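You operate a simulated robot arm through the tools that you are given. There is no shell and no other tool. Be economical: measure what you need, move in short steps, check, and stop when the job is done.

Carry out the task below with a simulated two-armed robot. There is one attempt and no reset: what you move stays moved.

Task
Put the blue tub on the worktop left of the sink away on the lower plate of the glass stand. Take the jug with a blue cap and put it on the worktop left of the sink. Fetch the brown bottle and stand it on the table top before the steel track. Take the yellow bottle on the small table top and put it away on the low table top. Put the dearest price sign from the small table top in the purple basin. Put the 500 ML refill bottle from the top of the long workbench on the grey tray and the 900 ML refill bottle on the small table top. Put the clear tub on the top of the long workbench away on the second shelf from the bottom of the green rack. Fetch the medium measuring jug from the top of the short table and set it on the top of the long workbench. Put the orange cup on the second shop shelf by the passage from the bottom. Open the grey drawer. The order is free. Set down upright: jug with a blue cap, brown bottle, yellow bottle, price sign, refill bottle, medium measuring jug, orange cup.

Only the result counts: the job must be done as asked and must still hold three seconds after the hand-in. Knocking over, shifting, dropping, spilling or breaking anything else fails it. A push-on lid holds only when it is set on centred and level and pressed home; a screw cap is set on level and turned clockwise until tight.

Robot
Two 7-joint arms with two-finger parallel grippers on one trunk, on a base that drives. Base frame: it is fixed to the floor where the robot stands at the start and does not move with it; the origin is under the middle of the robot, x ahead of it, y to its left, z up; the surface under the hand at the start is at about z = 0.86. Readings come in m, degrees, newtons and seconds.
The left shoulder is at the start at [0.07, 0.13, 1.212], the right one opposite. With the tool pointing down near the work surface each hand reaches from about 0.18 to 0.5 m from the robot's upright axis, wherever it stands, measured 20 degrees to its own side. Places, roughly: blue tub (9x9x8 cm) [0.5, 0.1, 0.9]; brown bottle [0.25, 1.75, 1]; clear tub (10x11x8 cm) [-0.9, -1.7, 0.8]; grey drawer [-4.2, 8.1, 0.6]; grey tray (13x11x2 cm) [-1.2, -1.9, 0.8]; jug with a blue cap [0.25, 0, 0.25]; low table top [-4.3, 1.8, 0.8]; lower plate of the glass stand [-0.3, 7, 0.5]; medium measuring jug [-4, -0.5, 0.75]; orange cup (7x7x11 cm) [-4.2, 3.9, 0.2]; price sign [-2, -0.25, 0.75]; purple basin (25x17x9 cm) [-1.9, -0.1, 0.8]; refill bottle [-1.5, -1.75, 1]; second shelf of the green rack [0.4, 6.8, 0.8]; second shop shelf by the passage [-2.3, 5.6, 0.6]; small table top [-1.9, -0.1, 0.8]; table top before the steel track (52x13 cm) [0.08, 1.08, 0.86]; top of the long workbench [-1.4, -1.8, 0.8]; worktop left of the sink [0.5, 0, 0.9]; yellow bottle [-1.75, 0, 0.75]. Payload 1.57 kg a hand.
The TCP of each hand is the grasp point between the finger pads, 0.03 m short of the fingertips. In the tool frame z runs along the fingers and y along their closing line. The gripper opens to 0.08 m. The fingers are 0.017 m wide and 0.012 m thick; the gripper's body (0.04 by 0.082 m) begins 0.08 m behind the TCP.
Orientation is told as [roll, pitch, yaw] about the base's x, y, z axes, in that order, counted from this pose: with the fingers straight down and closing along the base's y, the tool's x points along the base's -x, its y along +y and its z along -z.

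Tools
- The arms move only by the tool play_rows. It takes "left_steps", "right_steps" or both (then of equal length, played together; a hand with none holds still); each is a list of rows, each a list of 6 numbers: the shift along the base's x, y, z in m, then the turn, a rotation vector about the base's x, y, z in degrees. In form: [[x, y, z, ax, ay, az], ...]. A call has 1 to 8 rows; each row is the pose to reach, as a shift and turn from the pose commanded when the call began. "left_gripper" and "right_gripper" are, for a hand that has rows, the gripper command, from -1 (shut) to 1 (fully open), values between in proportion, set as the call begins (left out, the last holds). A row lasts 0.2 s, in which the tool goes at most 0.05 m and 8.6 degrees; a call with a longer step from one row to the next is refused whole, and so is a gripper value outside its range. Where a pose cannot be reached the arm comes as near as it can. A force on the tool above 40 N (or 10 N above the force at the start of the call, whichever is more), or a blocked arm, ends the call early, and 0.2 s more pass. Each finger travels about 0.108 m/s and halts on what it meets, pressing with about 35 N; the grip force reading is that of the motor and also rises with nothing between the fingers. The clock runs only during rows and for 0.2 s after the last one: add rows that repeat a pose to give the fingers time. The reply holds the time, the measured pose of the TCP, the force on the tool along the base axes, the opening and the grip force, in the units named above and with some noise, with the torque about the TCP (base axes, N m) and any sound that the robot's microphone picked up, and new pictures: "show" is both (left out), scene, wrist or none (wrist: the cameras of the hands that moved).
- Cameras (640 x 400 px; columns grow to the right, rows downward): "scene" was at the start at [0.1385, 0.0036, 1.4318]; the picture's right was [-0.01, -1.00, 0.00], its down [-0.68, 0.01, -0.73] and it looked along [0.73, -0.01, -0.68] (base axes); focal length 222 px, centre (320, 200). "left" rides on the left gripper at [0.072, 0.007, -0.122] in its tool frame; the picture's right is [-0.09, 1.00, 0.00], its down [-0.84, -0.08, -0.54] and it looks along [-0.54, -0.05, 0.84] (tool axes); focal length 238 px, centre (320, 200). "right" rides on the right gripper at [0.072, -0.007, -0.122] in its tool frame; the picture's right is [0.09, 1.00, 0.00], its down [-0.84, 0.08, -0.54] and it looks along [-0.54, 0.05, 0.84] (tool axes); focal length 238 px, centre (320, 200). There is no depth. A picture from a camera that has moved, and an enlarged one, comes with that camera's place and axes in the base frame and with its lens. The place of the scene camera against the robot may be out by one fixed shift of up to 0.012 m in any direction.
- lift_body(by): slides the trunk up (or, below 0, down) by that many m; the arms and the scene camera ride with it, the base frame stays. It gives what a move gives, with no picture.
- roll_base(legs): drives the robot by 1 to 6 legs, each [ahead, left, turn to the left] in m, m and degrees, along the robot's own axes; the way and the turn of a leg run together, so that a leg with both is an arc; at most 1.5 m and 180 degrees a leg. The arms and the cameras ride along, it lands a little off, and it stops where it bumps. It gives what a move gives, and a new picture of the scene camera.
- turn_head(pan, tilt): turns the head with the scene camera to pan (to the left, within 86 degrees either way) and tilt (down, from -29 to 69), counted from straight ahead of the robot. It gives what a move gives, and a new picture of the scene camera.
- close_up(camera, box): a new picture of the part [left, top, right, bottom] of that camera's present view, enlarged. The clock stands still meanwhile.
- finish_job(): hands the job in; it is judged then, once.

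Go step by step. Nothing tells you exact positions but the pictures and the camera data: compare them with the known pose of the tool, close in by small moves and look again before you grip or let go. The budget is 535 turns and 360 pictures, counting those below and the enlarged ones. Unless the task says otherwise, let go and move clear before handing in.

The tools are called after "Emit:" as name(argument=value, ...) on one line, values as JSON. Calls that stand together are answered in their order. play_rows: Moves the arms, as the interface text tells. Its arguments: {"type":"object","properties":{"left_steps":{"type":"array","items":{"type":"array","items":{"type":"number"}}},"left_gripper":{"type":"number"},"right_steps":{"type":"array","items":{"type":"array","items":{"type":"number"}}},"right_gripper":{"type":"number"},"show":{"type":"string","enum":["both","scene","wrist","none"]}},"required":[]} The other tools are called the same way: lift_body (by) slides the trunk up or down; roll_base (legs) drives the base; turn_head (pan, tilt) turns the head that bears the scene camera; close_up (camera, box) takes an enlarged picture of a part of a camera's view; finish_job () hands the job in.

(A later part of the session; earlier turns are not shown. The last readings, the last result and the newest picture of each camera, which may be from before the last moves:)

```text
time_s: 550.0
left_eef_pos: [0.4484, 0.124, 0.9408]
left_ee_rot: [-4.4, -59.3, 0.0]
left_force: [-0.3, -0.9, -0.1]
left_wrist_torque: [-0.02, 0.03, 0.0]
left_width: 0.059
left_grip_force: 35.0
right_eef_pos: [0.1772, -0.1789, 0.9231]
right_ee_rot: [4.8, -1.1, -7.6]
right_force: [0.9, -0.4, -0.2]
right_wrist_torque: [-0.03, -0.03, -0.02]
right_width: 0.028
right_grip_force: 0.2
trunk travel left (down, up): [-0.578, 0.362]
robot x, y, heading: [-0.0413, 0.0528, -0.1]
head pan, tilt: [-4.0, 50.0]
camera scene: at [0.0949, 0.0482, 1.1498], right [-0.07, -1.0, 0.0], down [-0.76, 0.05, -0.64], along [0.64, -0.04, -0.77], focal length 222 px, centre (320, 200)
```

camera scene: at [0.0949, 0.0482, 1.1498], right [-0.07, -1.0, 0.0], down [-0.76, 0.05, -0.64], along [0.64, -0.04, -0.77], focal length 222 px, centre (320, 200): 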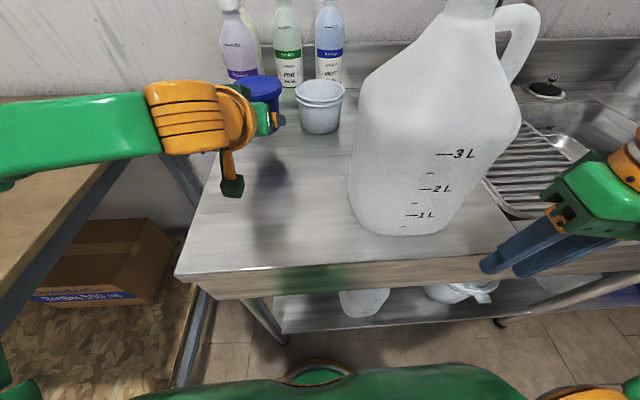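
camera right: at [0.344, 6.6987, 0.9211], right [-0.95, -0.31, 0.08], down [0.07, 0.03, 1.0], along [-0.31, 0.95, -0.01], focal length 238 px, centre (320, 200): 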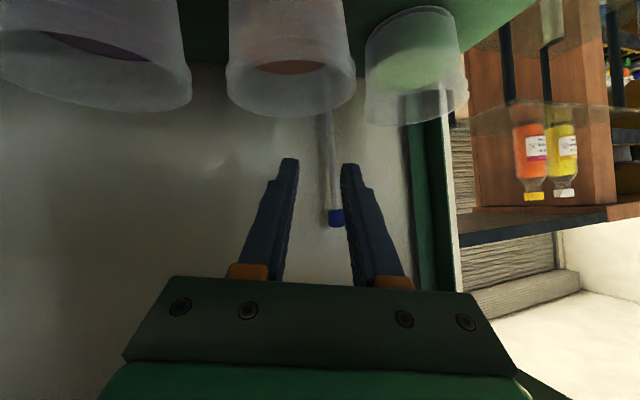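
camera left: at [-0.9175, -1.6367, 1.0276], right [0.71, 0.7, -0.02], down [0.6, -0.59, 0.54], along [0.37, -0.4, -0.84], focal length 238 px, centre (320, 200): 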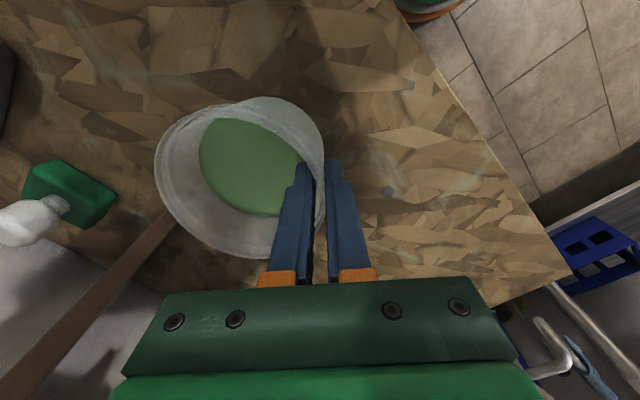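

The blue tub is held. I back off, turn north and drive to the glass stand.

Emit:
roll_base(legs=[[-0.6, 0, 0], [0, 0, 90], [1.5, 0, 0], [1.5, 0, 0], [1.2, 0, 0], [0.6, -0.4, 0]])

Emit:
roll_base(legs=[[0.8, 0, 0]])

```text
time_s: 580.6
left_eef_pos: [-0.1169, 5.3133, 0.9408]
left_ee_rot: [-4.4, -59.3, 86.6]
left_force: [-0.7, 0.4, -1.2]
left_wrist_torque: [0.0, 0.0, 0.02]
left_width: 0.0562
left_grip_force: 35.1
right_eef_pos: [0.1699, 5.0246, 0.9233]
right_ee_rot: [4.8, -1.0, 79.0]
right_force: [-0.5, -0.7, 0.4]
right_wrist_torque: [-0.01, 0.02, 0.03]
right_width: 0.0281
right_grip_force: 0.1
trunk travel left (down, up): [-0.578, 0.362]
robot x, y, heading: [-0.0733, 4.8233, 86.5]
head pan, tilt: [-4.0, 50.0]
camera scene: at [-0.0528, 4.9542, 1.1498], right [0.99, -0.13, 0.0], down [-0.1, -0.76, -0.64], along [0.08, 0.64, -0.77], focal length 222 px, centre (320, 200)
```

scene: 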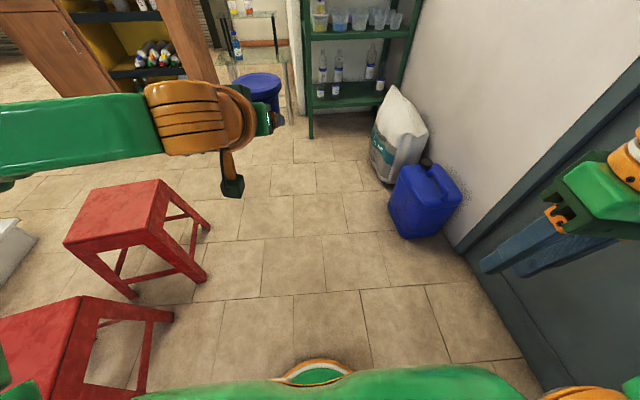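

```text
time_s: 584.8
left_eef_pos: [-0.0894, 6.089, 0.94]
left_ee_rot: [-4.4, -59.3, 87.8]
left_force: [-0.6, -0.3, 0.3]
left_wrist_torque: [-0.02, 0.03, 0.01]
left_width: 0.0556
left_grip_force: 34.8
right_eef_pos: [0.2022, 5.8087, 0.9239]
right_ee_rot: [4.8, -1.0, 80.2]
right_force: [-1.0, -0.5, 0.0]
right_wrist_torque: [0.02, 0.02, 0.02]
right_width: 0.0278
right_grip_force: 0.0
trunk travel left (down, up): [-0.578, 0.362]
robot x, y, heading: [-0.032, 5.5983, 87.8]
head pan, tilt: [-4.0, 50.0]
camera scene: at [-0.0174, 5.7323, 1.1498], right [0.99, -0.11, 0.0], down [-0.08, -0.76, -0.64], along [0.07, 0.64, -0.77], focal length 222 px, centre (320, 200)
```

scene: 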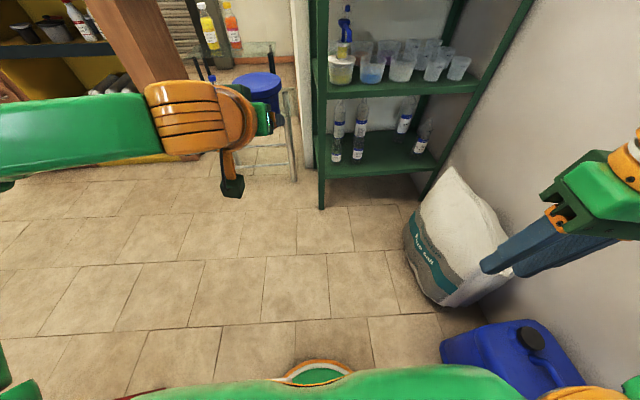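

The tub slips slowly in the tapered grip, so I must be quick. I look at the glass stand.

Emit:
turn_head(pan=22, tilt=32)

```text
time_s: 585.6
left_eef_pos: [-0.089, 6.0885, 0.9408]
left_ee_rot: [-4.4, -59.2, 87.8]
left_force: [-0.3, -0.6, -0.3]
left_wrist_torque: [0.01, -0.01, 0.03]
left_width: 0.0555
left_grip_force: 35.2
right_eef_pos: [0.2032, 5.8077, 0.9229]
right_ee_rot: [4.8, -0.9, 80.2]
right_force: [-0.1, 0.5, 0.6]
right_wrist_torque: [0.03, 0.04, 0.01]
right_width: 0.0283
right_grip_force: 0.1
trunk travel left (down, up): [-0.578, 0.362]
robot x, y, heading: [-0.0333, 5.5982, 87.5]
head pan, tilt: [22.0, 32.0]
camera scene: at [-0.0559, 5.7401, 1.1761], right [0.94, 0.34, 0.0], down [0.18, -0.5, -0.85], along [-0.29, 0.8, -0.53], focal length 222 px, centre (320, 200)
```

scene: 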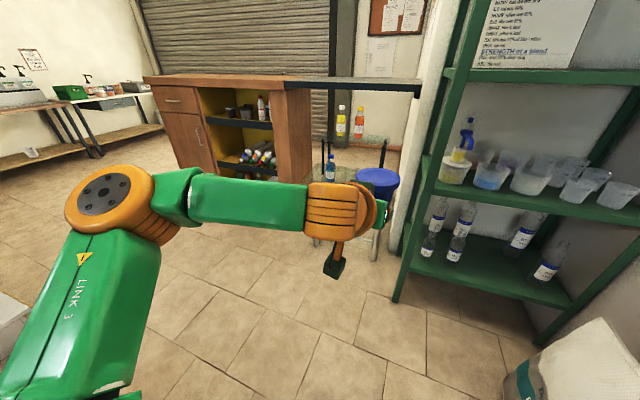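

From earlier views the lower plate spans about x −0.5..−0.05, y 6.85..7.1 at z≈0.5 with a blue bottle at its left. I'll aim at [-0.27, 6.96]. I lower the trunk and tuck the right hand.

Emit:
lift_body(by=-0.37)

Emit:
play_rows(right_steps=[[-0.03, -0.02, 0, 0, 0, 0], [-0.06, -0.04, 0, 0, 0, 0], [-0.08, -0.06, 0, 0, 0, 0], [-0.08, -0.06, 0, 0, 0, 0]], show="none")

Emit:
roll_base(legs=[[0, 0, 2.5], [0.6, 0.19, 0]])

Emit:
close_up(camera="left", box=[0, 0, 640, 400])

```text
time_s: 589.2
left_eef_pos: [-0.0893, 6.0896, 0.5693]
left_ee_rot: [-4.4, -59.3, 87.8]
left_force: [1.4, -0.8, -0.1]
left_wrist_torque: [-0.02, 0.02, -0.01]
left_width: 0.0552
left_grip_force: 35.5
right_eef_pos: [0.2038, 5.8073, 0.5535]
right_ee_rot: [4.8, -1.1, 80.3]
right_force: [0.8, 0.3, -0.4]
right_wrist_torque: [-0.03, 0.0, 0.04]
right_width: 0.0276
right_grip_force: 0.1
trunk travel left (down, up): [-0.208, 0.732]
robot x, y, heading: [-0.0359, 5.6004, 87.7]
head pan, tilt: [22.0, 32.0]
```

```text
time_s: 590.2
left_eef_pos: [-0.0882, 6.0894, 0.5707]
left_ee_rot: [-4.4, -59.4, 87.8]
left_force: [0.8, -0.6, -0.4]
left_wrist_torque: [-0.01, -0.01, 0.0]
left_width: 0.0551
left_grip_force: 35.1
right_eef_pos: [0.1217, 5.7467, 0.5535]
right_ee_rot: [4.9, -1.0, 80.2]
right_force: [-0.3, 1.0, 0.3]
right_wrist_torque: [0.01, 0.01, 0.04]
right_width: 0.0278
right_grip_force: 0.1
trunk travel left (down, up): [-0.208, 0.732]
robot x, y, heading: [-0.0369, 5.6007, 87.8]
head pan, tilt: [22.0, 32.0]
```

```text
time_s: 594.1
left_eef_pos: [-0.3015, 6.683, 0.5701]
left_ee_rot: [-4.5, -59.2, 90.4]
left_force: [0.4, -0.5, -0.2]
left_wrist_torque: [0.01, 0.02, -0.01]
left_width: 0.0543
left_grip_force: 35.1
right_eef_pos: [-0.0763, 6.3514, 0.5534]
right_ee_rot: [4.9, -0.9, 82.8]
right_force: [0.2, -0.3, 0.1]
right_wrist_torque: [0.01, 0.01, 0.03]
right_width: 0.028
right_grip_force: 0.0
trunk travel left (down, up): [-0.208, 0.732]
robot x, y, heading: [-0.2187, 6.1985, 90.3]
head pan, tilt: [22.0, 32.0]
camera scene: at [-0.2522, 6.3354, 0.8061], right [0.92, 0.38, 0.0], down [0.2, -0.49, -0.85], along [-0.32, 0.78, -0.53], focal length 222 px, centre (320, 200)
```

scene: 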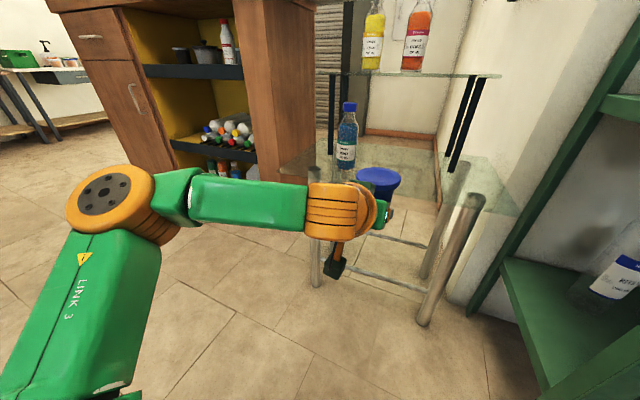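

```text
1.00 times, centred on (320, 200) of left (not enlarged: the box is as wide or as high as the picture)
camera zoom: at [-0.3169, 6.5402, 0.5704], right [-0.99, 0.11, 0.04], down [0.04, -0.04, 1.0], along [0.11, 0.99, 0.04], focal length 238 px, centre (320, 200)
```

zoom: 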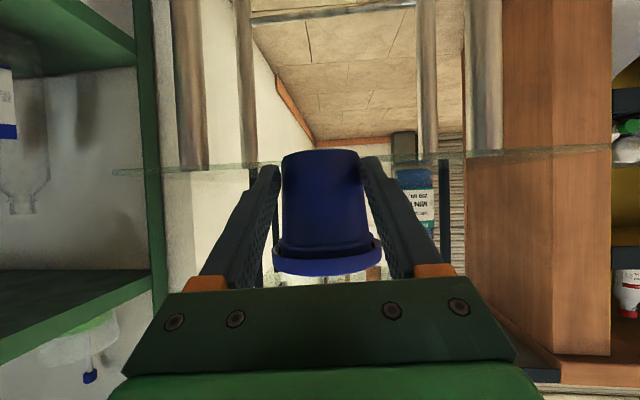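

The plate's front edge is y≈6.86 at z≈0.525, the blue bottle at x≈−0.43. I drive 0.28 m forward and 3 cm right to bring the tub to ≈[-0.27, 6.965].

Emit:
roll_base(legs=[[0.28, -0.03, 0]])

Emit:
close_up(camera="left", box=[0, 0, 640, 400])

```text
time_s: 596.0
left_eef_pos: [-0.2258, 6.9358, 0.5788]
left_ee_rot: [-4.6, -60.4, 86.0]
left_force: [0.3, 0.3, -1.2]
left_wrist_torque: [0.01, -0.02, -0.01]
left_width: 0.0545
left_grip_force: 35.8
right_eef_pos: [-0.0287, 6.5878, 0.5585]
right_ee_rot: [5.2, -2.9, 78.3]
right_force: [0.4, 0.3, -0.4]
right_wrist_torque: [0.03, 0.01, -0.05]
right_width: 0.028
right_grip_force: 0.1
trunk travel left (down, up): [-0.208, 0.732]
robot x, y, heading: [-0.1845, 6.4563, 86.0]
head pan, tilt: [22.0, 32.0]
stopped in leg 1: the robot was blocked; the commanded pose is now the measured one
camera scene: at [-0.2054, 6.5805, 0.809], right [0.95, 0.31, 0.01], down [0.17, -0.49, -0.86], along [-0.26, 0.82, -0.52], focal length 222 px, centre (320, 200)
```

scene: 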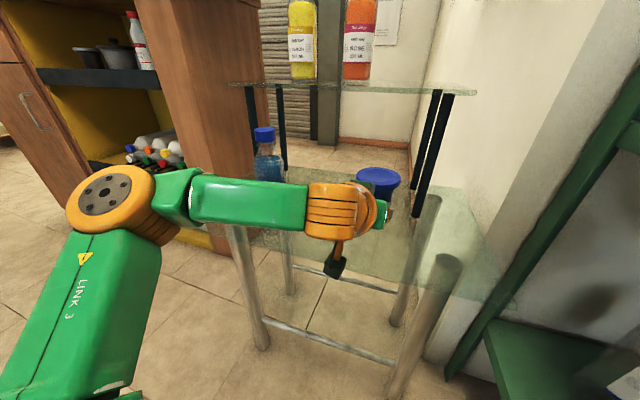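

```text
1.00 times, centred on (320, 200) of left (not enlarged: the box is as wide or as high as the picture)
camera zoom: at [-0.2527, 6.7945, 0.5768], right [-0.98, 0.18, 0.04], down [0.03, -0.06, 1.0], along [0.19, 0.98, 0.06], focal length 238 px, centre (320, 200)
```

zoom: 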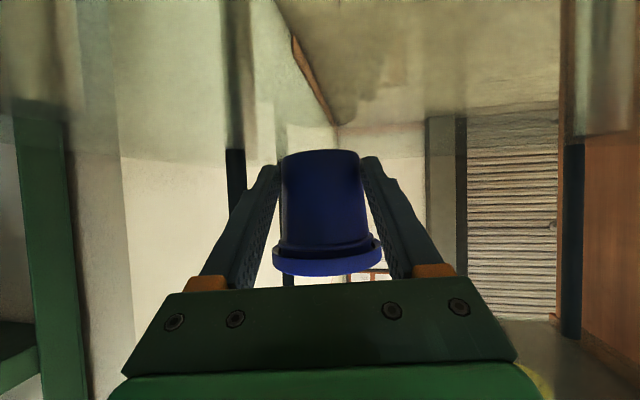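

The base was blocked (probably my right elbow against the rack post), but the tub is already over the plate at ≈[-0.226, 6.94]. I ease back 1 cm and 2 cm left, then lower.

Emit:
roll_base(legs=[[-0.012, 0.025, 0]])

Emit:
play_rows(left_steps=[[0, 0, -0.008, 0, 0, 0], [0, 0, -0.014, 0, 0, 0], [0, 0, -0.019, 0, 0, 0], [0, 0, -0.024, 0, 0, 0], [0, 0, -0.029, 0, 0, 0], [0, 0, -0.034, 0, 0, 0], [0, 0, -0.039, 0, 0, 0]], show="wrist")

```text
time_s: 596.9
left_eef_pos: [-0.2515, 6.9296, 0.5754]
left_ee_rot: [-3.9, -59.9, 85.7]
left_force: [-0.8, -0.4, -0.7]
left_wrist_torque: [0.0, 0.0, -0.03]
left_width: 0.0542
left_grip_force: 35.2
right_eef_pos: [-0.0524, 6.5816, 0.5553]
right_ee_rot: [5.3, -2.0, 78.5]
right_force: [-0.7, 0.7, 0.4]
right_wrist_torque: [0.02, -0.04, -0.02]
right_width: 0.028
right_grip_force: 0.1
trunk travel left (down, up): [-0.208, 0.732]
robot x, y, heading: [-0.2069, 6.4449, 86.2]
head pan, tilt: [22.0, 32.0]
camera scene: at [-0.228, 6.5757, 0.8072], right [0.95, 0.31, 0.0], down [0.16, -0.49, -0.85], along [-0.27, 0.81, -0.52], focal length 222 px, centre (320, 200)
```

scene: 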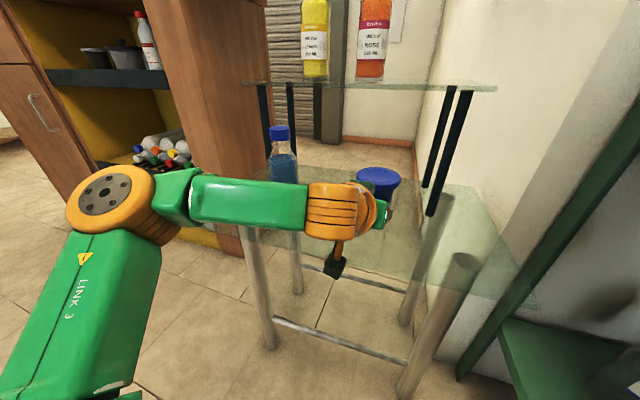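

```text
time_s: 597.7
left_eef_pos: [-0.2497, 6.9312, 0.5627]
left_ee_rot: [-4.7, -61.0, 85.9]
left_force: [-0.4, 0.7, 15.6]
left_wrist_torque: [0.29, 0.15, 0.05]
left_width: 0.0535
left_grip_force: 35.0
right_eef_pos: [-0.0518, 6.5817, 0.5567]
right_ee_rot: [5.2, -2.1, 78.5]
right_force: [0.4, -0.2, -0.4]
right_wrist_torque: [0.03, 0.01, -0.01]
right_width: 0.0279
right_grip_force: 0.0
trunk travel left (down, up): [-0.208, 0.732]
robot x, y, heading: [-0.2089, 6.4449, 85.9]
head pan, tilt: [22.0, 32.0]
stopped in row 4 (left hand): the force on the tool passed its limit at 47 N (the readings are from after the stop); the commanded pose is now the measured one
camera left: at [-0.2773, 6.7895, 0.5589], right [-0.98, 0.18, 0.04], down [0.03, -0.07, 1.0], along [0.19, 0.98, 0.07], focal length 238 px, centre (320, 200)
```

left: 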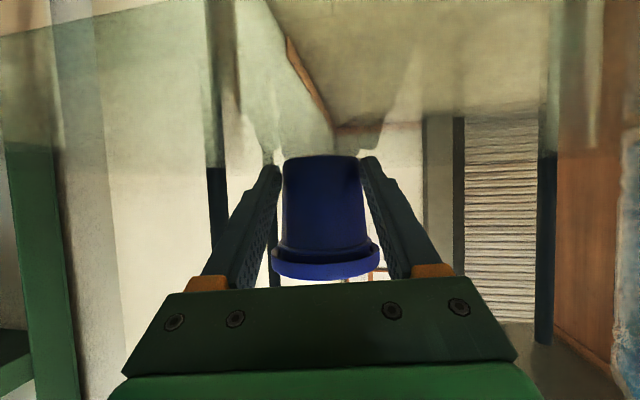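

Contact on the plate. I open and back straight out.

Emit:
play_rows(left_steps=[[0, 0, 0.001, 0, 0, 0], [0, 0, 0.001, 0, 0, 0], [0, 0, 0.001, 0, 0, 0]], left_gripper=1, show="none")

Emit:
roll_base(legs=[[-0.35, 0.02, 0]])

```text
time_s: 598.5
left_eef_pos: [-0.2509, 6.929, 0.5628]
left_ee_rot: [-4.5, -60.9, 85.8]
left_force: [16.4, 0.6, 18.2]
left_wrist_torque: [0.5, 0.21, -0.51]
left_width: 0.0654
left_grip_force: 0.1
right_eef_pos: [-0.053, 6.5823, 0.557]
right_ee_rot: [5.1, -2.0, 78.4]
right_force: [0.5, -0.3, -0.1]
right_wrist_torque: [-0.03, 0.04, -0.02]
right_width: 0.028
right_grip_force: 0.0
trunk travel left (down, up): [-0.208, 0.732]
robot x, y, heading: [-0.2108, 6.4395, 86.2]
head pan, tilt: [22.0, 32.0]
```

```text
time_s: 599.3
left_eef_pos: [-0.2523, 6.928, 0.5622]
left_ee_rot: [-4.9, -61.3, 86.3]
left_force: [0.6, -3.3, 5.3]
left_wrist_torque: [0.07, 0.24, 0.03]
left_width: 0.0788
left_grip_force: 0.1
right_eef_pos: [-0.0543, 6.5782, 0.5544]
right_ee_rot: [5.1, -1.4, 78.6]
right_force: [0.8, -0.2, -0.5]
right_wrist_torque: [-0.01, 0.01, 0.02]
right_width: 0.0282
right_grip_force: 0.0
trunk travel left (down, up): [-0.208, 0.732]
robot x, y, heading: [-0.2117, 6.4363, 86.2]
head pan, tilt: [22.0, 32.0]
stopped in leg 1: the force on the tool passed its limit at 54 N (the readings are from after the stop); the commanded pose is now the measured one
camera scene: at [-0.2313, 6.5751, 0.8063], right [0.95, 0.31, 0.0], down [0.17, -0.5, -0.85], along [-0.27, 0.81, -0.53], focal length 222 px, centre (320, 200)
```

scene: 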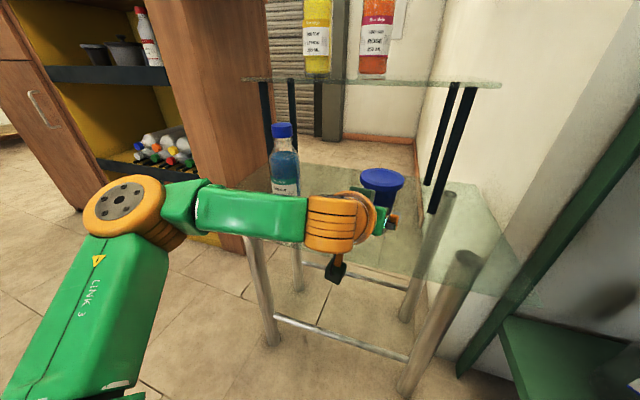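

I was pressing on the plate; I rise 8 mm first, then back out.

Emit:
play_rows(left_steps=[[0, 0, 0.004, 0, 0, 0], [0, 0, 0.008, 0, 0, 0], [0, 0, 0.008, 0, 0, 0]], left_gripper=1, show="wrist")

```text
time_s: 600.1
left_eef_pos: [-0.2528, 6.9295, 0.5712]
left_ee_rot: [-4.8, -61.1, 86.1]
left_force: [-0.2, 1.1, -0.2]
left_wrist_torque: [0.02, 0.0, 0.01]
left_width: 0.0799
left_grip_force: 0.0
right_eef_pos: [-0.0544, 6.5792, 0.5543]
right_ee_rot: [4.9, -1.4, 78.6]
right_force: [0.6, 0.4, 0.5]
right_wrist_torque: [-0.04, 0.0, 0.02]
right_width: 0.0279
right_grip_force: 0.0
trunk travel left (down, up): [-0.208, 0.732]
robot x, y, heading: [-0.2146, 6.4382, 86.3]
head pan, tilt: [22.0, 32.0]
camera left: at [-0.2799, 6.7872, 0.5661], right [-0.98, 0.18, 0.04], down [0.03, -0.08, 1.0], along [0.19, 0.98, 0.07], focal length 238 px, centre (320, 200)
```

left: 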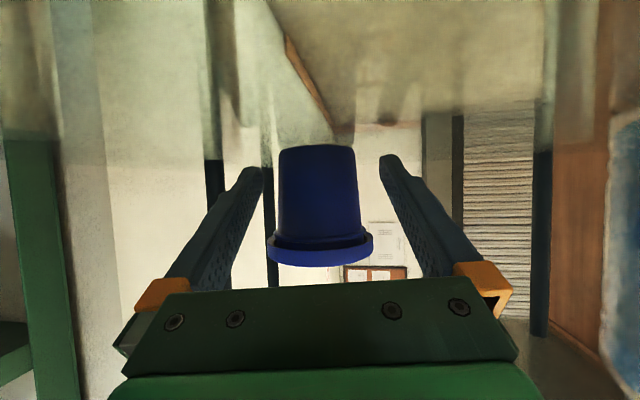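

The tub stands free between the open fingers. I back straight out.

Emit:
roll_base(legs=[[-0.4, 0, 0]])

```text
time_s: 602.6
left_eef_pos: [-0.2793, 6.5302, 0.5704]
left_ee_rot: [-4.9, -61.1, 86.0]
left_force: [0.0, -0.2, -0.9]
left_wrist_torque: [0.01, -0.02, 0.01]
left_width: 0.08
left_grip_force: 0.1
right_eef_pos: [-0.0797, 6.1821, 0.5553]
right_ee_rot: [4.9, -1.3, 78.6]
right_force: [-0.1, -0.1, -0.7]
right_wrist_torque: [-0.02, 0.03, 0.01]
right_width: 0.0281
right_grip_force: 0.1
trunk travel left (down, up): [-0.208, 0.732]
robot x, y, heading: [-0.2355, 6.0422, 86.3]
head pan, tilt: [22.0, 32.0]
camera scene: at [-0.2582, 6.1789, 0.8062], right [0.95, 0.31, 0.0], down [0.16, -0.5, -0.85], along [-0.26, 0.81, -0.53], focal length 222 px, centre (320, 200)
```

scene: 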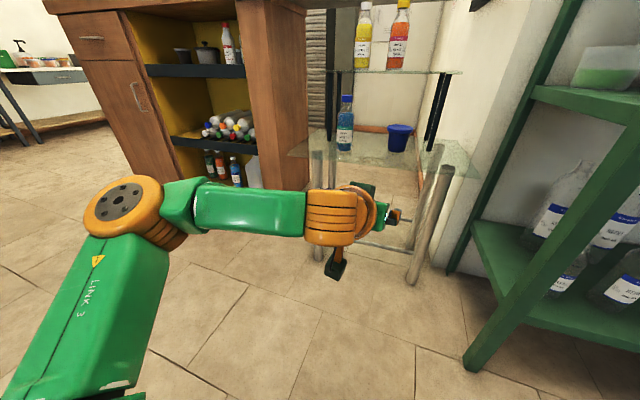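

The blue tub is on the lower plate, and the clear tub can be seen on its shelf. Now the orange cup at about [-4.2, 3.9]: I drive back south, then west along y≈3.6.

Emit:
roll_base(legs=[[0, 0, 3.7], [-1.5, 0, 0], [-0.95, 0, 0], [0, 1.4, 0], [0, 1.3, 0]])

```text
time_s: 627.6
left_eef_pos: [-3.0098, 4.1819, 0.5702]
left_ee_rot: [-4.9, -61.2, 87.6]
left_force: [-0.2, -0.1, 0.0]
left_wrist_torque: [0.01, -0.02, 0.0]
left_width: 0.08
left_grip_force: 0.2
right_eef_pos: [-2.8021, 3.8386, 0.5539]
right_ee_rot: [4.8, -1.3, 79.8]
right_force: [-0.1, 0.5, 0.3]
right_wrist_torque: [-0.01, 0.01, 0.0]
right_width: 0.0282
right_grip_force: 0.1
trunk travel left (down, up): [-0.208, 0.732]
robot x, y, heading: [-2.9557, 3.6919, 87.5]
head pan, tilt: [22.0, 32.0]
camera scene: at [-2.9795, 3.8309, 0.8062], right [0.94, 0.33, 0.0], down [0.18, -0.5, -0.85], along [-0.28, 0.8, -0.53], focal length 222 px, centre (320, 200)
```

scene: 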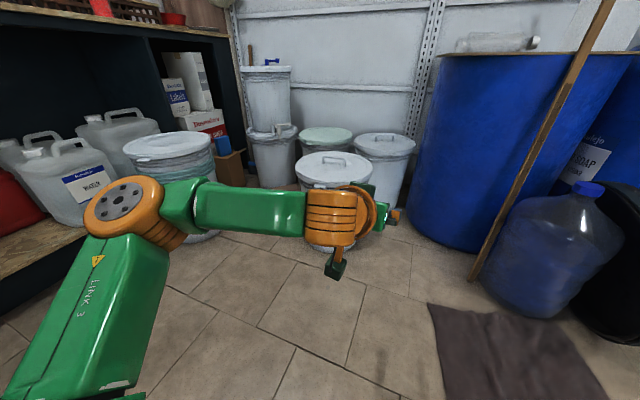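

Emit:
roll_base(legs=[[0, -0.1, 92.5]])

Emit:
turn_head(pan=-10, tilt=28)

```text
time_s: 631.9
left_eef_pos: [-3.3811, 3.6718, 0.5696]
left_ee_rot: [-4.9, -61.1, -179.2]
left_force: [0.6, -0.1, 0.0]
left_wrist_torque: [-0.02, 0.04, 0.01]
left_width: 0.0797
left_grip_force: 0.0
right_eef_pos: [-3.0492, 3.8994, 0.5537]
right_ee_rot: [4.9, -1.3, 173.3]
right_force: [-0.6, -0.2, 0.2]
right_wrist_torque: [0.03, 0.01, 0.01]
right_width: 0.0278
right_grip_force: 0.0
trunk travel left (down, up): [-0.208, 0.732]
robot x, y, heading: [-2.8907, 3.7549, -179.1]
head pan, tilt: [22.0, 32.0]
camera scene: at [-3.021, 3.7226, 0.8062], right [-0.39, 0.92, 0.0], down [0.49, 0.21, -0.85], along [-0.78, -0.33, -0.53], focal length 222 px, centre (320, 200)
```

scene: 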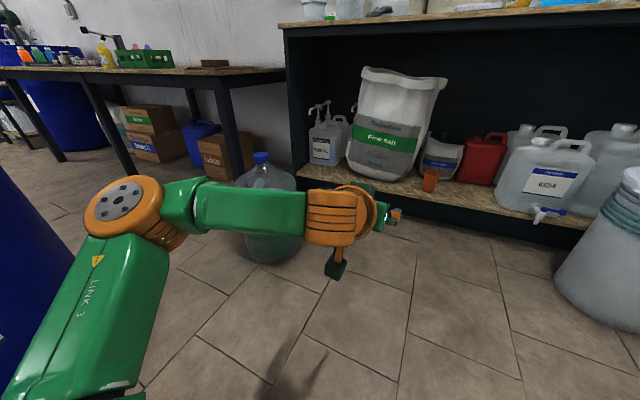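

```text
time_s: 632.9
left_eef_pos: [-3.3806, 3.6726, 0.5703]
left_ee_rot: [-4.9, -61.1, -179.1]
left_force: [0.7, -1.0, -0.4]
left_wrist_torque: [0.01, -0.03, 0.0]
left_width: 0.0798
left_grip_force: 0.1
right_eef_pos: [-3.0492, 3.8994, 0.5539]
right_ee_rot: [4.9, -1.3, 173.3]
right_force: [0.3, 0.3, 0.0]
right_wrist_torque: [0.0, 0.0, 0.0]
right_width: 0.0279
right_grip_force: 0.0
trunk travel left (down, up): [-0.208, 0.732]
robot x, y, heading: [-2.891, 3.7508, -179.0]
head pan, tilt: [-10.0, 28.0]
camera scene: at [-3.0285, 3.7718, 0.8125], right [0.16, 0.99, 0.0], down [0.46, -0.07, -0.88], along [-0.87, 0.14, -0.47], focal length 222 px, centre (320, 200)
```

scene: 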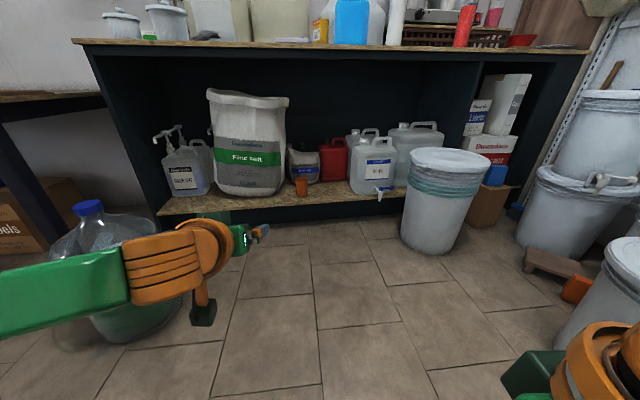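

Emit:
close_up(camera="scene", box=[250, 130, 360, 230])

```text
4.00 times, centred on (305, 180) of scene
camera zoom: at [-3.0285, 3.7718, 0.8125], right [0.16, 0.99, 0.0], down [0.46, -0.07, -0.88], along [-0.87, 0.14, -0.47], focal length 888 px, centre (380, 280)
```

zoom: 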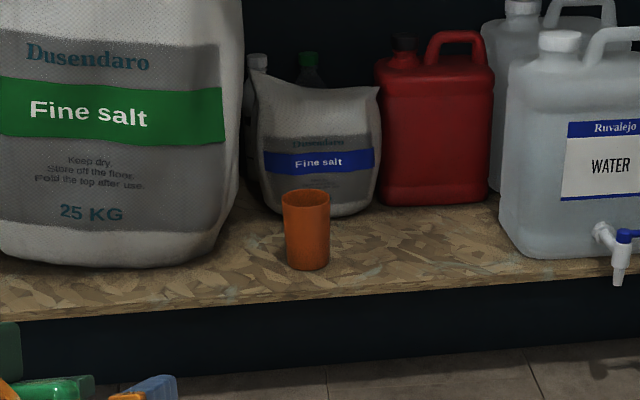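

The orange cup (7 cm wide, tapered slightly) stands at about [-4.23, 3.85] near the front of the low shelf (z≈0.2). I lower the trunk, bring the left hand inward and down, then drive closer.

Emit:
lift_body(by=-0.2)

Emit:
play_rows(left_steps=[[0, 0.03, -0.02, 0, 0, 0], [0, 0.06, -0.05, 0, 0, 0], [0, 0.07, -0.08, 0, 0, 0], [0, 0.07, -0.09, 0, 0, 0]], show="none")

```text
time_s: 635.1
left_eef_pos: [-3.3808, 3.6719, 0.3714]
left_ee_rot: [-5.0, -61.1, -179.2]
left_force: [-0.2, -0.3, 0.8]
left_wrist_torque: [-0.01, 0.01, -0.02]
left_width: 0.0801
left_grip_force: 0.1
right_eef_pos: [-3.0485, 3.8988, 0.355]
right_ee_rot: [4.9, -1.4, 173.3]
right_force: [0.4, 0.1, -0.1]
right_wrist_torque: [0.0, -0.01, 0.0]
right_width: 0.0278
right_grip_force: 0.0
trunk travel left (down, up): [-0.008, 0.932]
robot x, y, heading: [-2.8964, 3.7499, -179.2]
head pan, tilt: [-10.0, 28.0]
```

```text
time_s: 636.1
left_eef_pos: [-3.3808, 3.7406, 0.2807]
left_ee_rot: [-5.1, -61.1, -179.0]
left_force: [-0.2, 0.5, 0.2]
left_wrist_torque: [0.01, -0.01, -0.02]
left_width: 0.08
left_grip_force: 0.0
right_eef_pos: [-3.0487, 3.9003, 0.3554]
right_ee_rot: [4.9, -1.3, 173.2]
right_force: [0.7, -0.1, -0.1]
right_wrist_torque: [0.0, -0.01, 0.01]
right_width: 0.028
right_grip_force: 0.1
trunk travel left (down, up): [-0.008, 0.932]
robot x, y, heading: [-2.8979, 3.7512, -178.8]
head pan, tilt: [-10.0, 28.0]
```

Emit:
roll_base(legs=[[0.62, -0.11, -1]])

Emit:
close_up(camera="left", box=[80, 0, 560, 300])

```text
time_s: 639.5
left_eef_pos: [-3.9872, 3.8604, 0.2809]
left_ee_rot: [-4.9, -61.1, 179.6]
left_force: [-0.4, 0.3, -0.1]
left_wrist_torque: [0.03, 0.02, 0.02]
left_width: 0.0802
left_grip_force: 0.1
right_eef_pos: [-3.6524, 4.0116, 0.3533]
right_ee_rot: [4.9, -1.3, 171.9]
right_force: [0.4, 0.8, -0.3]
right_wrist_torque: [-0.04, 0.0, 0.02]
right_width: 0.028
right_grip_force: 0.1
trunk travel left (down, up): [-0.008, 0.932]
robot x, y, heading: [-3.5031, 3.8641, 179.8]
head pan, tilt: [-10.0, 28.0]
camera scene: at [-3.635, 3.8845, 0.6125], right [0.18, 0.98, 0.0], down [0.46, -0.09, -0.88], along [-0.87, 0.16, -0.47], focal length 222 px, centre (320, 200)
```

scene: 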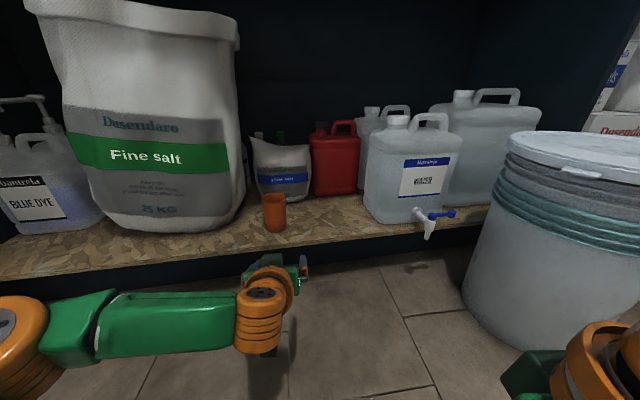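

```text
1.33 times, centred on (320, 150) of left
camera zoom: at [-3.8478, 3.8416, 0.2766], right [-0.13, -0.99, 0.04], down [0.07, 0.03, 1.0], along [-0.99, 0.13, 0.07], focal length 318 px, centre (320, 267)
```

zoom: 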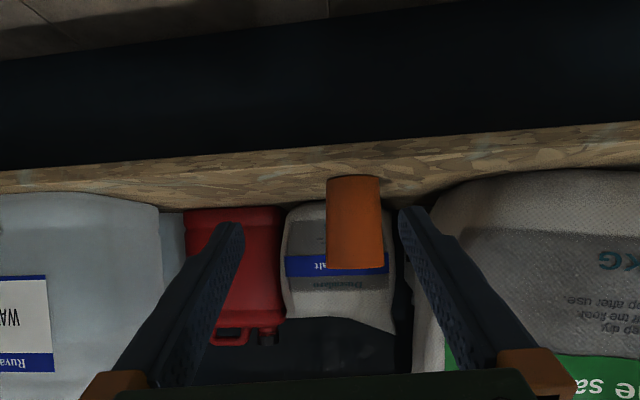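

Cup centre ≈[-4.24, 3.849], z 0.196–0.307. I lower 2.5 cm, shift 1 cm and advance.

Emit:
play_rows(left_steps=[[0, -0.006, -0.013, 0, 0, 0], [0, -0.011, -0.026, 0, 0, 0], [0, -0.011, -0.026, 0, 0, 0]], show="none")

Emit:
roll_base(legs=[[0.18, 0, 0]])

Emit:
close_up(camera="left", box=[80, 0, 560, 300])

```text
time_s: 640.4
left_eef_pos: [-3.9875, 3.8497, 0.257]
left_ee_rot: [-4.9, -61.1, 179.6]
left_force: [-0.6, 0.5, -0.1]
left_wrist_torque: [0.03, 0.0, -0.05]
left_width: 0.0799
left_grip_force: 0.0
right_eef_pos: [-3.6525, 4.0141, 0.3538]
right_ee_rot: [4.9, -1.3, 171.9]
right_force: [0.8, 0.1, -0.7]
right_wrist_torque: [-0.01, 0.02, -0.02]
right_width: 0.0281
right_grip_force: 0.1
trunk travel left (down, up): [-0.008, 0.932]
robot x, y, heading: [-3.5019, 3.8595, 179.6]
head pan, tilt: [-10.0, 28.0]
```

```text
time_s: 641.9
left_eef_pos: [-4.1661, 3.8506, 0.2564]
left_ee_rot: [-4.8, -61.1, 179.5]
left_force: [-0.4, 0.2, 0.3]
left_wrist_torque: [0.04, 0.0, -0.01]
left_width: 0.0798
left_grip_force: 0.0
right_eef_pos: [-3.8323, 4.0141, 0.3535]
right_ee_rot: [4.9, -1.3, 172.0]
right_force: [0.3, 0.1, -0.4]
right_wrist_torque: [-0.01, 0.0, 0.02]
right_width: 0.0281
right_grip_force: 0.0
trunk travel left (down, up): [-0.008, 0.932]
robot x, y, heading: [-3.6801, 3.8668, 179.5]
head pan, tilt: [-10.0, 28.0]
camera scene: at [-3.8143, 3.8861, 0.6125], right [0.18, 0.98, 0.0], down [0.46, -0.09, -0.88], along [-0.87, 0.16, -0.47], focal length 222 px, centre (320, 200)
```

scene: 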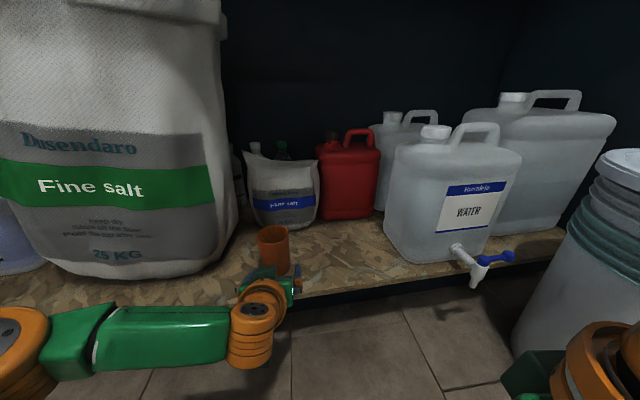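

```text
1.33 times, centred on (320, 150) of left
camera zoom: at [-4.0274, 3.8317, 0.252], right [-0.13, -0.99, 0.04], down [0.07, 0.03, 1.0], along [-0.99, 0.13, 0.07], focal length 318 px, centre (320, 267)
```

zoom: 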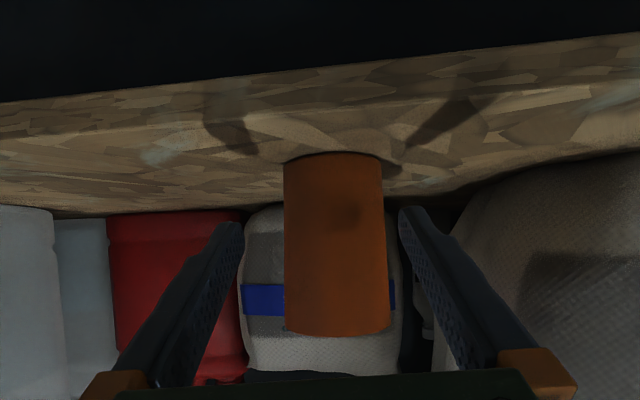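

I shift 1 cm toward −y and advance 7.5 cm.

Emit:
play_rows(left_steps=[[0, -0.005, 0, 0, 0, 0], [0, -0.01, 0, 0, 0, 0], [0, -0.01, 0, 0, 0, 0]], show="none")

Emit:
roll_base(legs=[[0.04, 0, 0]])

Emit:
close_up(camera="left", box=[80, 0, 560, 300])

```text
time_s: 642.7
left_eef_pos: [-4.1678, 3.8409, 0.2568]
left_ee_rot: [-5.0, -61.1, 179.6]
left_force: [0.7, 0.8, -0.5]
left_wrist_torque: [0.02, 0.01, 0.0]
left_width: 0.0797
left_grip_force: 0.1
right_eef_pos: [-3.8332, 4.0141, 0.3549]
right_ee_rot: [4.9, -1.3, 171.9]
right_force: [0.2, -0.2, 0.4]
right_wrist_torque: [-0.01, 0.01, 0.01]
right_width: 0.028
right_grip_force: 0.2
trunk travel left (down, up): [-0.008, 0.932]
robot x, y, heading: [-3.6799, 3.8625, 179.3]
head pan, tilt: [-10.0, 28.0]
```

```text
time_s: 643.5
left_eef_pos: [-4.2075, 3.8419, 0.2569]
left_ee_rot: [-4.9, -61.2, 179.7]
left_force: [0.1, 0.1, -0.4]
left_wrist_torque: [0.03, -0.01, 0.02]
left_width: 0.0798
left_grip_force: 0.0
right_eef_pos: [-3.8723, 4.0139, 0.354]
right_ee_rot: [4.8, -1.3, 172.0]
right_force: [-0.4, 0.5, 0.1]
right_wrist_torque: [0.02, 0.02, 0.0]
right_width: 0.0277
right_grip_force: 0.1
trunk travel left (down, up): [-0.008, 0.932]
robot x, y, heading: [-3.7154, 3.8634, 179.6]
head pan, tilt: [-10.0, 28.0]
camera scene: at [-3.8543, 3.8863, 0.6125], right [0.18, 0.98, 0.0], down [0.46, -0.09, -0.88], along [-0.87, 0.16, -0.47], focal length 222 px, centre (320, 200)
```

scene: 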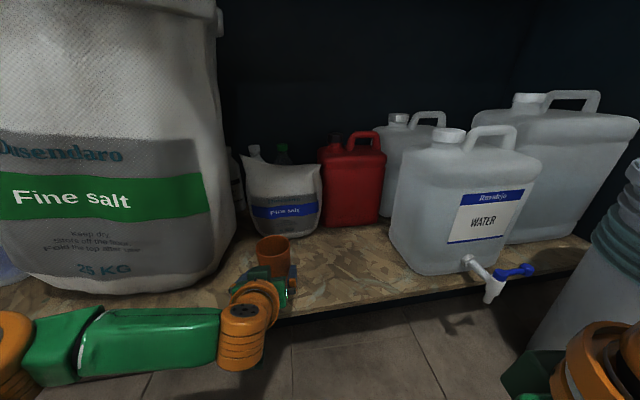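

```text
1.33 times, centred on (320, 150) of left
camera zoom: at [-4.0674, 3.8216, 0.2523], right [-0.12, -0.99, 0.04], down [0.07, 0.03, 1.0], along [-0.99, 0.13, 0.07], focal length 318 px, centre (320, 267)
```

zoom: 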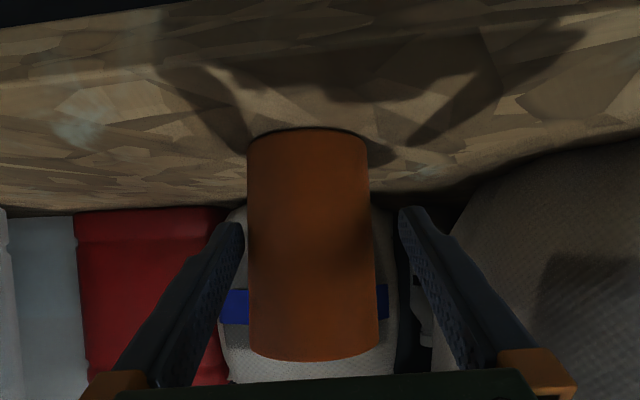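

Emit:
play_rows(left_steps=[[0, 0.004, 0, 0, 0, 0], [0, 0.007, 0, 0, 0, 0], [0, 0.007, 0, 0, 0, 0]], show="none")

Emit:
roll_base(legs=[[0.032, 0, 0]])

Emit:
close_up(camera="left", box=[80, 0, 560, 300])

```text
time_s: 644.3
left_eef_pos: [-4.2073, 3.8477, 0.2576]
left_ee_rot: [-4.9, -61.0, 179.7]
left_force: [-0.8, 0.0, -0.3]
left_wrist_torque: [-0.01, -0.03, -0.02]
left_width: 0.0797
left_grip_force: 0.1
right_eef_pos: [-3.8726, 4.0138, 0.3546]
right_ee_rot: [4.9, -1.3, 172.0]
right_force: [0.6, -0.3, -0.4]
right_wrist_torque: [0.02, 0.01, 0.02]
right_width: 0.0279
right_grip_force: 0.0
trunk travel left (down, up): [-0.008, 0.932]
robot x, y, heading: [-3.719, 3.8603, 179.5]
head pan, tilt: [-10.0, 28.0]
```

```text
time_s: 645.2
left_eef_pos: [-4.2406, 3.8492, 0.2581]
left_ee_rot: [-4.9, -61.1, 179.6]
left_force: [-0.2, -0.4, 0.1]
left_wrist_torque: [0.02, 0.02, 0.0]
left_width: 0.0799
left_grip_force: 0.1
right_eef_pos: [-3.9037, 4.0143, 0.3547]
right_ee_rot: [4.9, -1.3, 172.0]
right_force: [0.6, -0.7, -0.7]
right_wrist_torque: [0.02, 0.01, -0.01]
right_width: 0.028
right_grip_force: 0.1
trunk travel left (down, up): [-0.008, 0.932]
robot x, y, heading: [-3.7489, 3.863, 179.6]
head pan, tilt: [-10.0, 28.0]
camera scene: at [-3.8867, 3.8866, 0.6125], right [0.18, 0.98, 0.0], down [0.46, -0.09, -0.88], along [-0.87, 0.16, -0.47], focal length 222 px, centre (320, 200)
```

scene: 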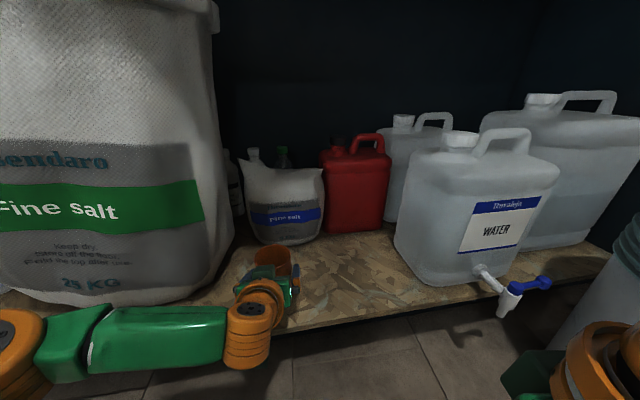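

```text
1.33 times, centred on (320, 150) of left
camera zoom: at [-4.0998, 3.8289, 0.2529], right [-0.13, -0.99, 0.04], down [0.07, 0.03, 1.0], along [-0.99, 0.13, 0.07], focal length 318 px, centre (320, 267)
```

zoom: 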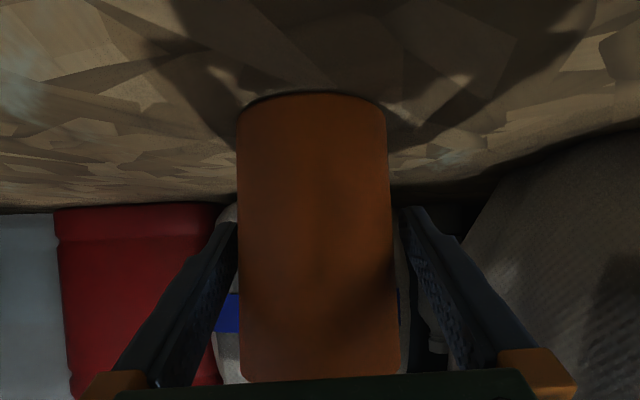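

The cup is between the fingers. I close and lift 3 cm.

Emit:
play_rows(left_steps=[[0, 0, 0, 0, 0, 0], [0, 0, 0, 0, 0, 0], [0, 0, 0, 0, 0, 0], [0, 0, 0, 0, 0, 0]], left_gripper=-1, show="none")

Emit:
play_rows(left_steps=[[0, 0, 0.01, 0, 0, 0], [0, 0, 0.02, 0, 0, 0], [0, 0, 0.03, 0, 0, 0], [0, 0, 0.03, 0, 0, 0]], show="wrist")

```text
time_s: 646.2
left_eef_pos: [-4.2409, 3.8488, 0.2588]
left_ee_rot: [-5.0, -61.0, 179.6]
left_force: [0.8, -0.7, 1.3]
left_wrist_torque: [-0.08, 0.0, -0.01]
left_width: 0.0668
left_grip_force: 34.8
right_eef_pos: [-3.9047, 4.0158, 0.3542]
right_ee_rot: [4.9, -1.3, 172.0]
right_force: [-0.7, -0.3, 0.5]
right_wrist_torque: [0.01, 0.0, -0.01]
right_width: 0.028
right_grip_force: 0.1
trunk travel left (down, up): [-0.008, 0.932]
robot x, y, heading: [-3.7538, 3.8673, 179.5]
head pan, tilt: [-10.0, 28.0]
```

```text
time_s: 647.2
left_eef_pos: [-4.24, 3.8484, 0.2886]
left_ee_rot: [-4.9, -60.9, 179.6]
left_force: [-1.2, 0.2, -1.5]
left_wrist_torque: [0.0, 0.03, 0.0]
left_width: 0.067
left_grip_force: 34.9
right_eef_pos: [-3.9043, 4.0146, 0.3545]
right_ee_rot: [4.9, -1.4, 172.0]
right_force: [-0.3, -0.6, 0.0]
right_wrist_torque: [0.02, 0.02, 0.0]
right_width: 0.0277
right_grip_force: 0.0
trunk travel left (down, up): [-0.008, 0.932]
robot x, y, heading: [-3.7546, 3.864, 179.4]
head pan, tilt: [-10.0, 28.0]
camera left: at [-4.0997, 3.8288, 0.2831], right [-0.12, -0.99, 0.04], down [0.07, 0.03, 1.0], along [-0.99, 0.13, 0.07], focal length 238 px, centre (320, 200)
```

left: 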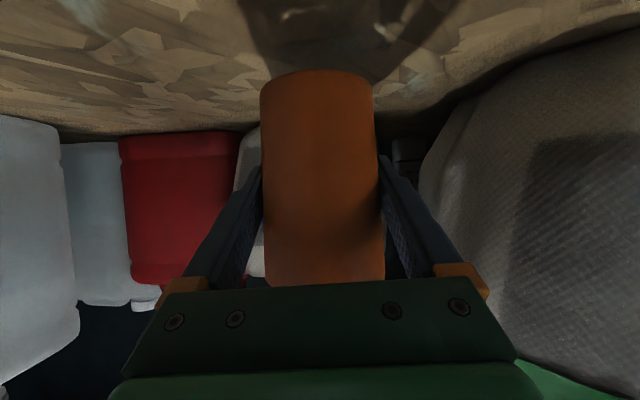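

The cup is held. I back out, raise the trunk and drive round through the passage to the north side of the shop shelf.

Emit:
roll_base(legs=[[-0.8, 0, 0]])

Emit:
lift_body(by=0.4)

Emit:
lift_body(by=0.1)

Emit:
roll_base(legs=[[0, 0, -90], [-0.2, -1.4, 0], [0, -1.0, 0], [0.5, 0, 0], [0.3, -0.25, 0], [1.4, 0, 0]])

```text
time_s: 651.5
left_eef_pos: [-3.4325, 3.8422, 0.2866]
left_ee_rot: [-4.9, -60.9, 179.6]
left_force: [0.1, 0.0, -1.6]
left_wrist_torque: [0.0, -0.02, -0.03]
left_width: 0.0667
left_grip_force: 35.1
right_eef_pos: [-3.0965, 4.0081, 0.3542]
right_ee_rot: [5.0, -1.4, 171.9]
right_force: [-0.4, 0.0, 0.5]
right_wrist_torque: [-0.01, -0.01, 0.01]
right_width: 0.028
right_grip_force: 0.1
trunk travel left (down, up): [-0.008, 0.932]
robot x, y, heading: [-2.9456, 3.8597, 179.3]
head pan, tilt: [-10.0, 28.0]
camera scene: at [-3.0792, 3.8799, 0.6124], right [0.18, 0.98, 0.0], down [0.46, -0.09, -0.88], along [-0.87, 0.16, -0.47], focal length 222 px, centre (320, 200)
```

scene: 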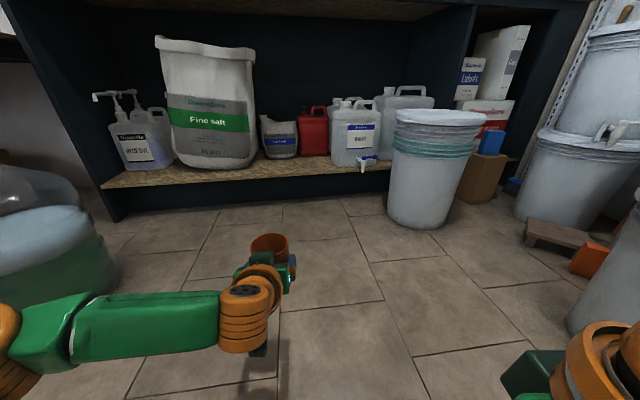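

```text
time_s: 655.3
left_eef_pos: [-3.4321, 3.8426, 0.6866]
left_ee_rot: [-4.9, -60.9, 179.5]
left_force: [0.4, -0.8, -1.2]
left_wrist_torque: [-0.01, 0.03, 0.02]
left_width: 0.0667
left_grip_force: 35.4
right_eef_pos: [-3.0969, 4.0083, 0.7551]
right_ee_rot: [4.8, -1.3, 171.9]
right_force: [-0.4, 1.2, 0.5]
right_wrist_torque: [-0.04, -0.01, -0.04]
right_width: 0.028
right_grip_force: 0.0
trunk travel left (down, up): [-0.408, 0.532]
robot x, y, heading: [-2.9456, 3.8588, 179.5]
head pan, tilt: [-10.0, 28.0]
```

```text
time_s: 656.7
left_eef_pos: [-3.4327, 3.8414, 0.7871]
left_ee_rot: [-4.9, -61.0, 179.5]
left_force: [-0.4, 0.2, -1.2]
left_wrist_torque: [-0.03, -0.03, 0.01]
left_width: 0.0665
left_grip_force: 35.3
right_eef_pos: [-3.0973, 4.0075, 0.854]
right_ee_rot: [4.9, -1.3, 171.9]
right_force: [-0.6, 0.1, 0.2]
right_wrist_torque: [0.03, -0.04, -0.01]
right_width: 0.0281
right_grip_force: 0.1
trunk travel left (down, up): [-0.508, 0.432]
robot x, y, heading: [-2.944, 3.8579, 179.8]
head pan, tilt: [-10.0, 28.0]
```

```text
time_s: 683.5
left_eef_pos: [-0.3156, 6.3467, 0.7875]
left_ee_rot: [-4.8, -61.1, 89.9]
left_force: [0.2, -0.5, -0.9]
left_wrist_torque: [-0.01, -0.01, -0.02]
left_width: 0.0661
left_grip_force: 35.2
right_eef_pos: [-0.1498, 6.0148, 0.8547]
right_ee_rot: [4.8, -1.3, 82.0]
right_force: [-0.6, 0.5, 0.6]
right_wrist_torque: [0.01, -0.01, -0.01]
right_width: 0.0281
right_grip_force: 0.1
trunk travel left (down, up): [-0.508, 0.432]
robot x, y, heading: [-0.2964, 5.86, 89.6]
head pan, tilt: [-10.0, 28.0]
camera scene: at [-0.2755, 6.0054, 1.1124], right [0.98, -0.18, 0.0], down [-0.08, -0.46, -0.88], along [0.16, 0.87, -0.47], focal length 222 px, centre (320, 200)
```

scene: 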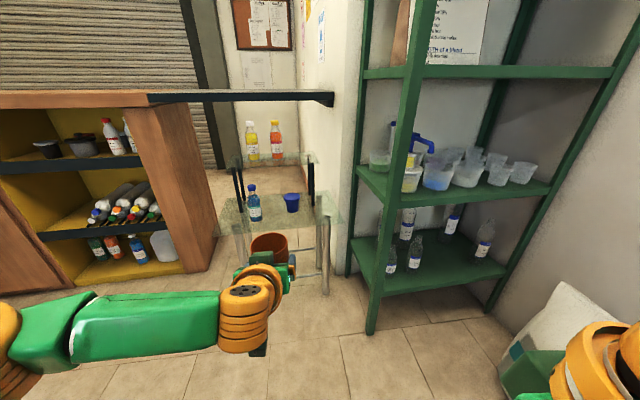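

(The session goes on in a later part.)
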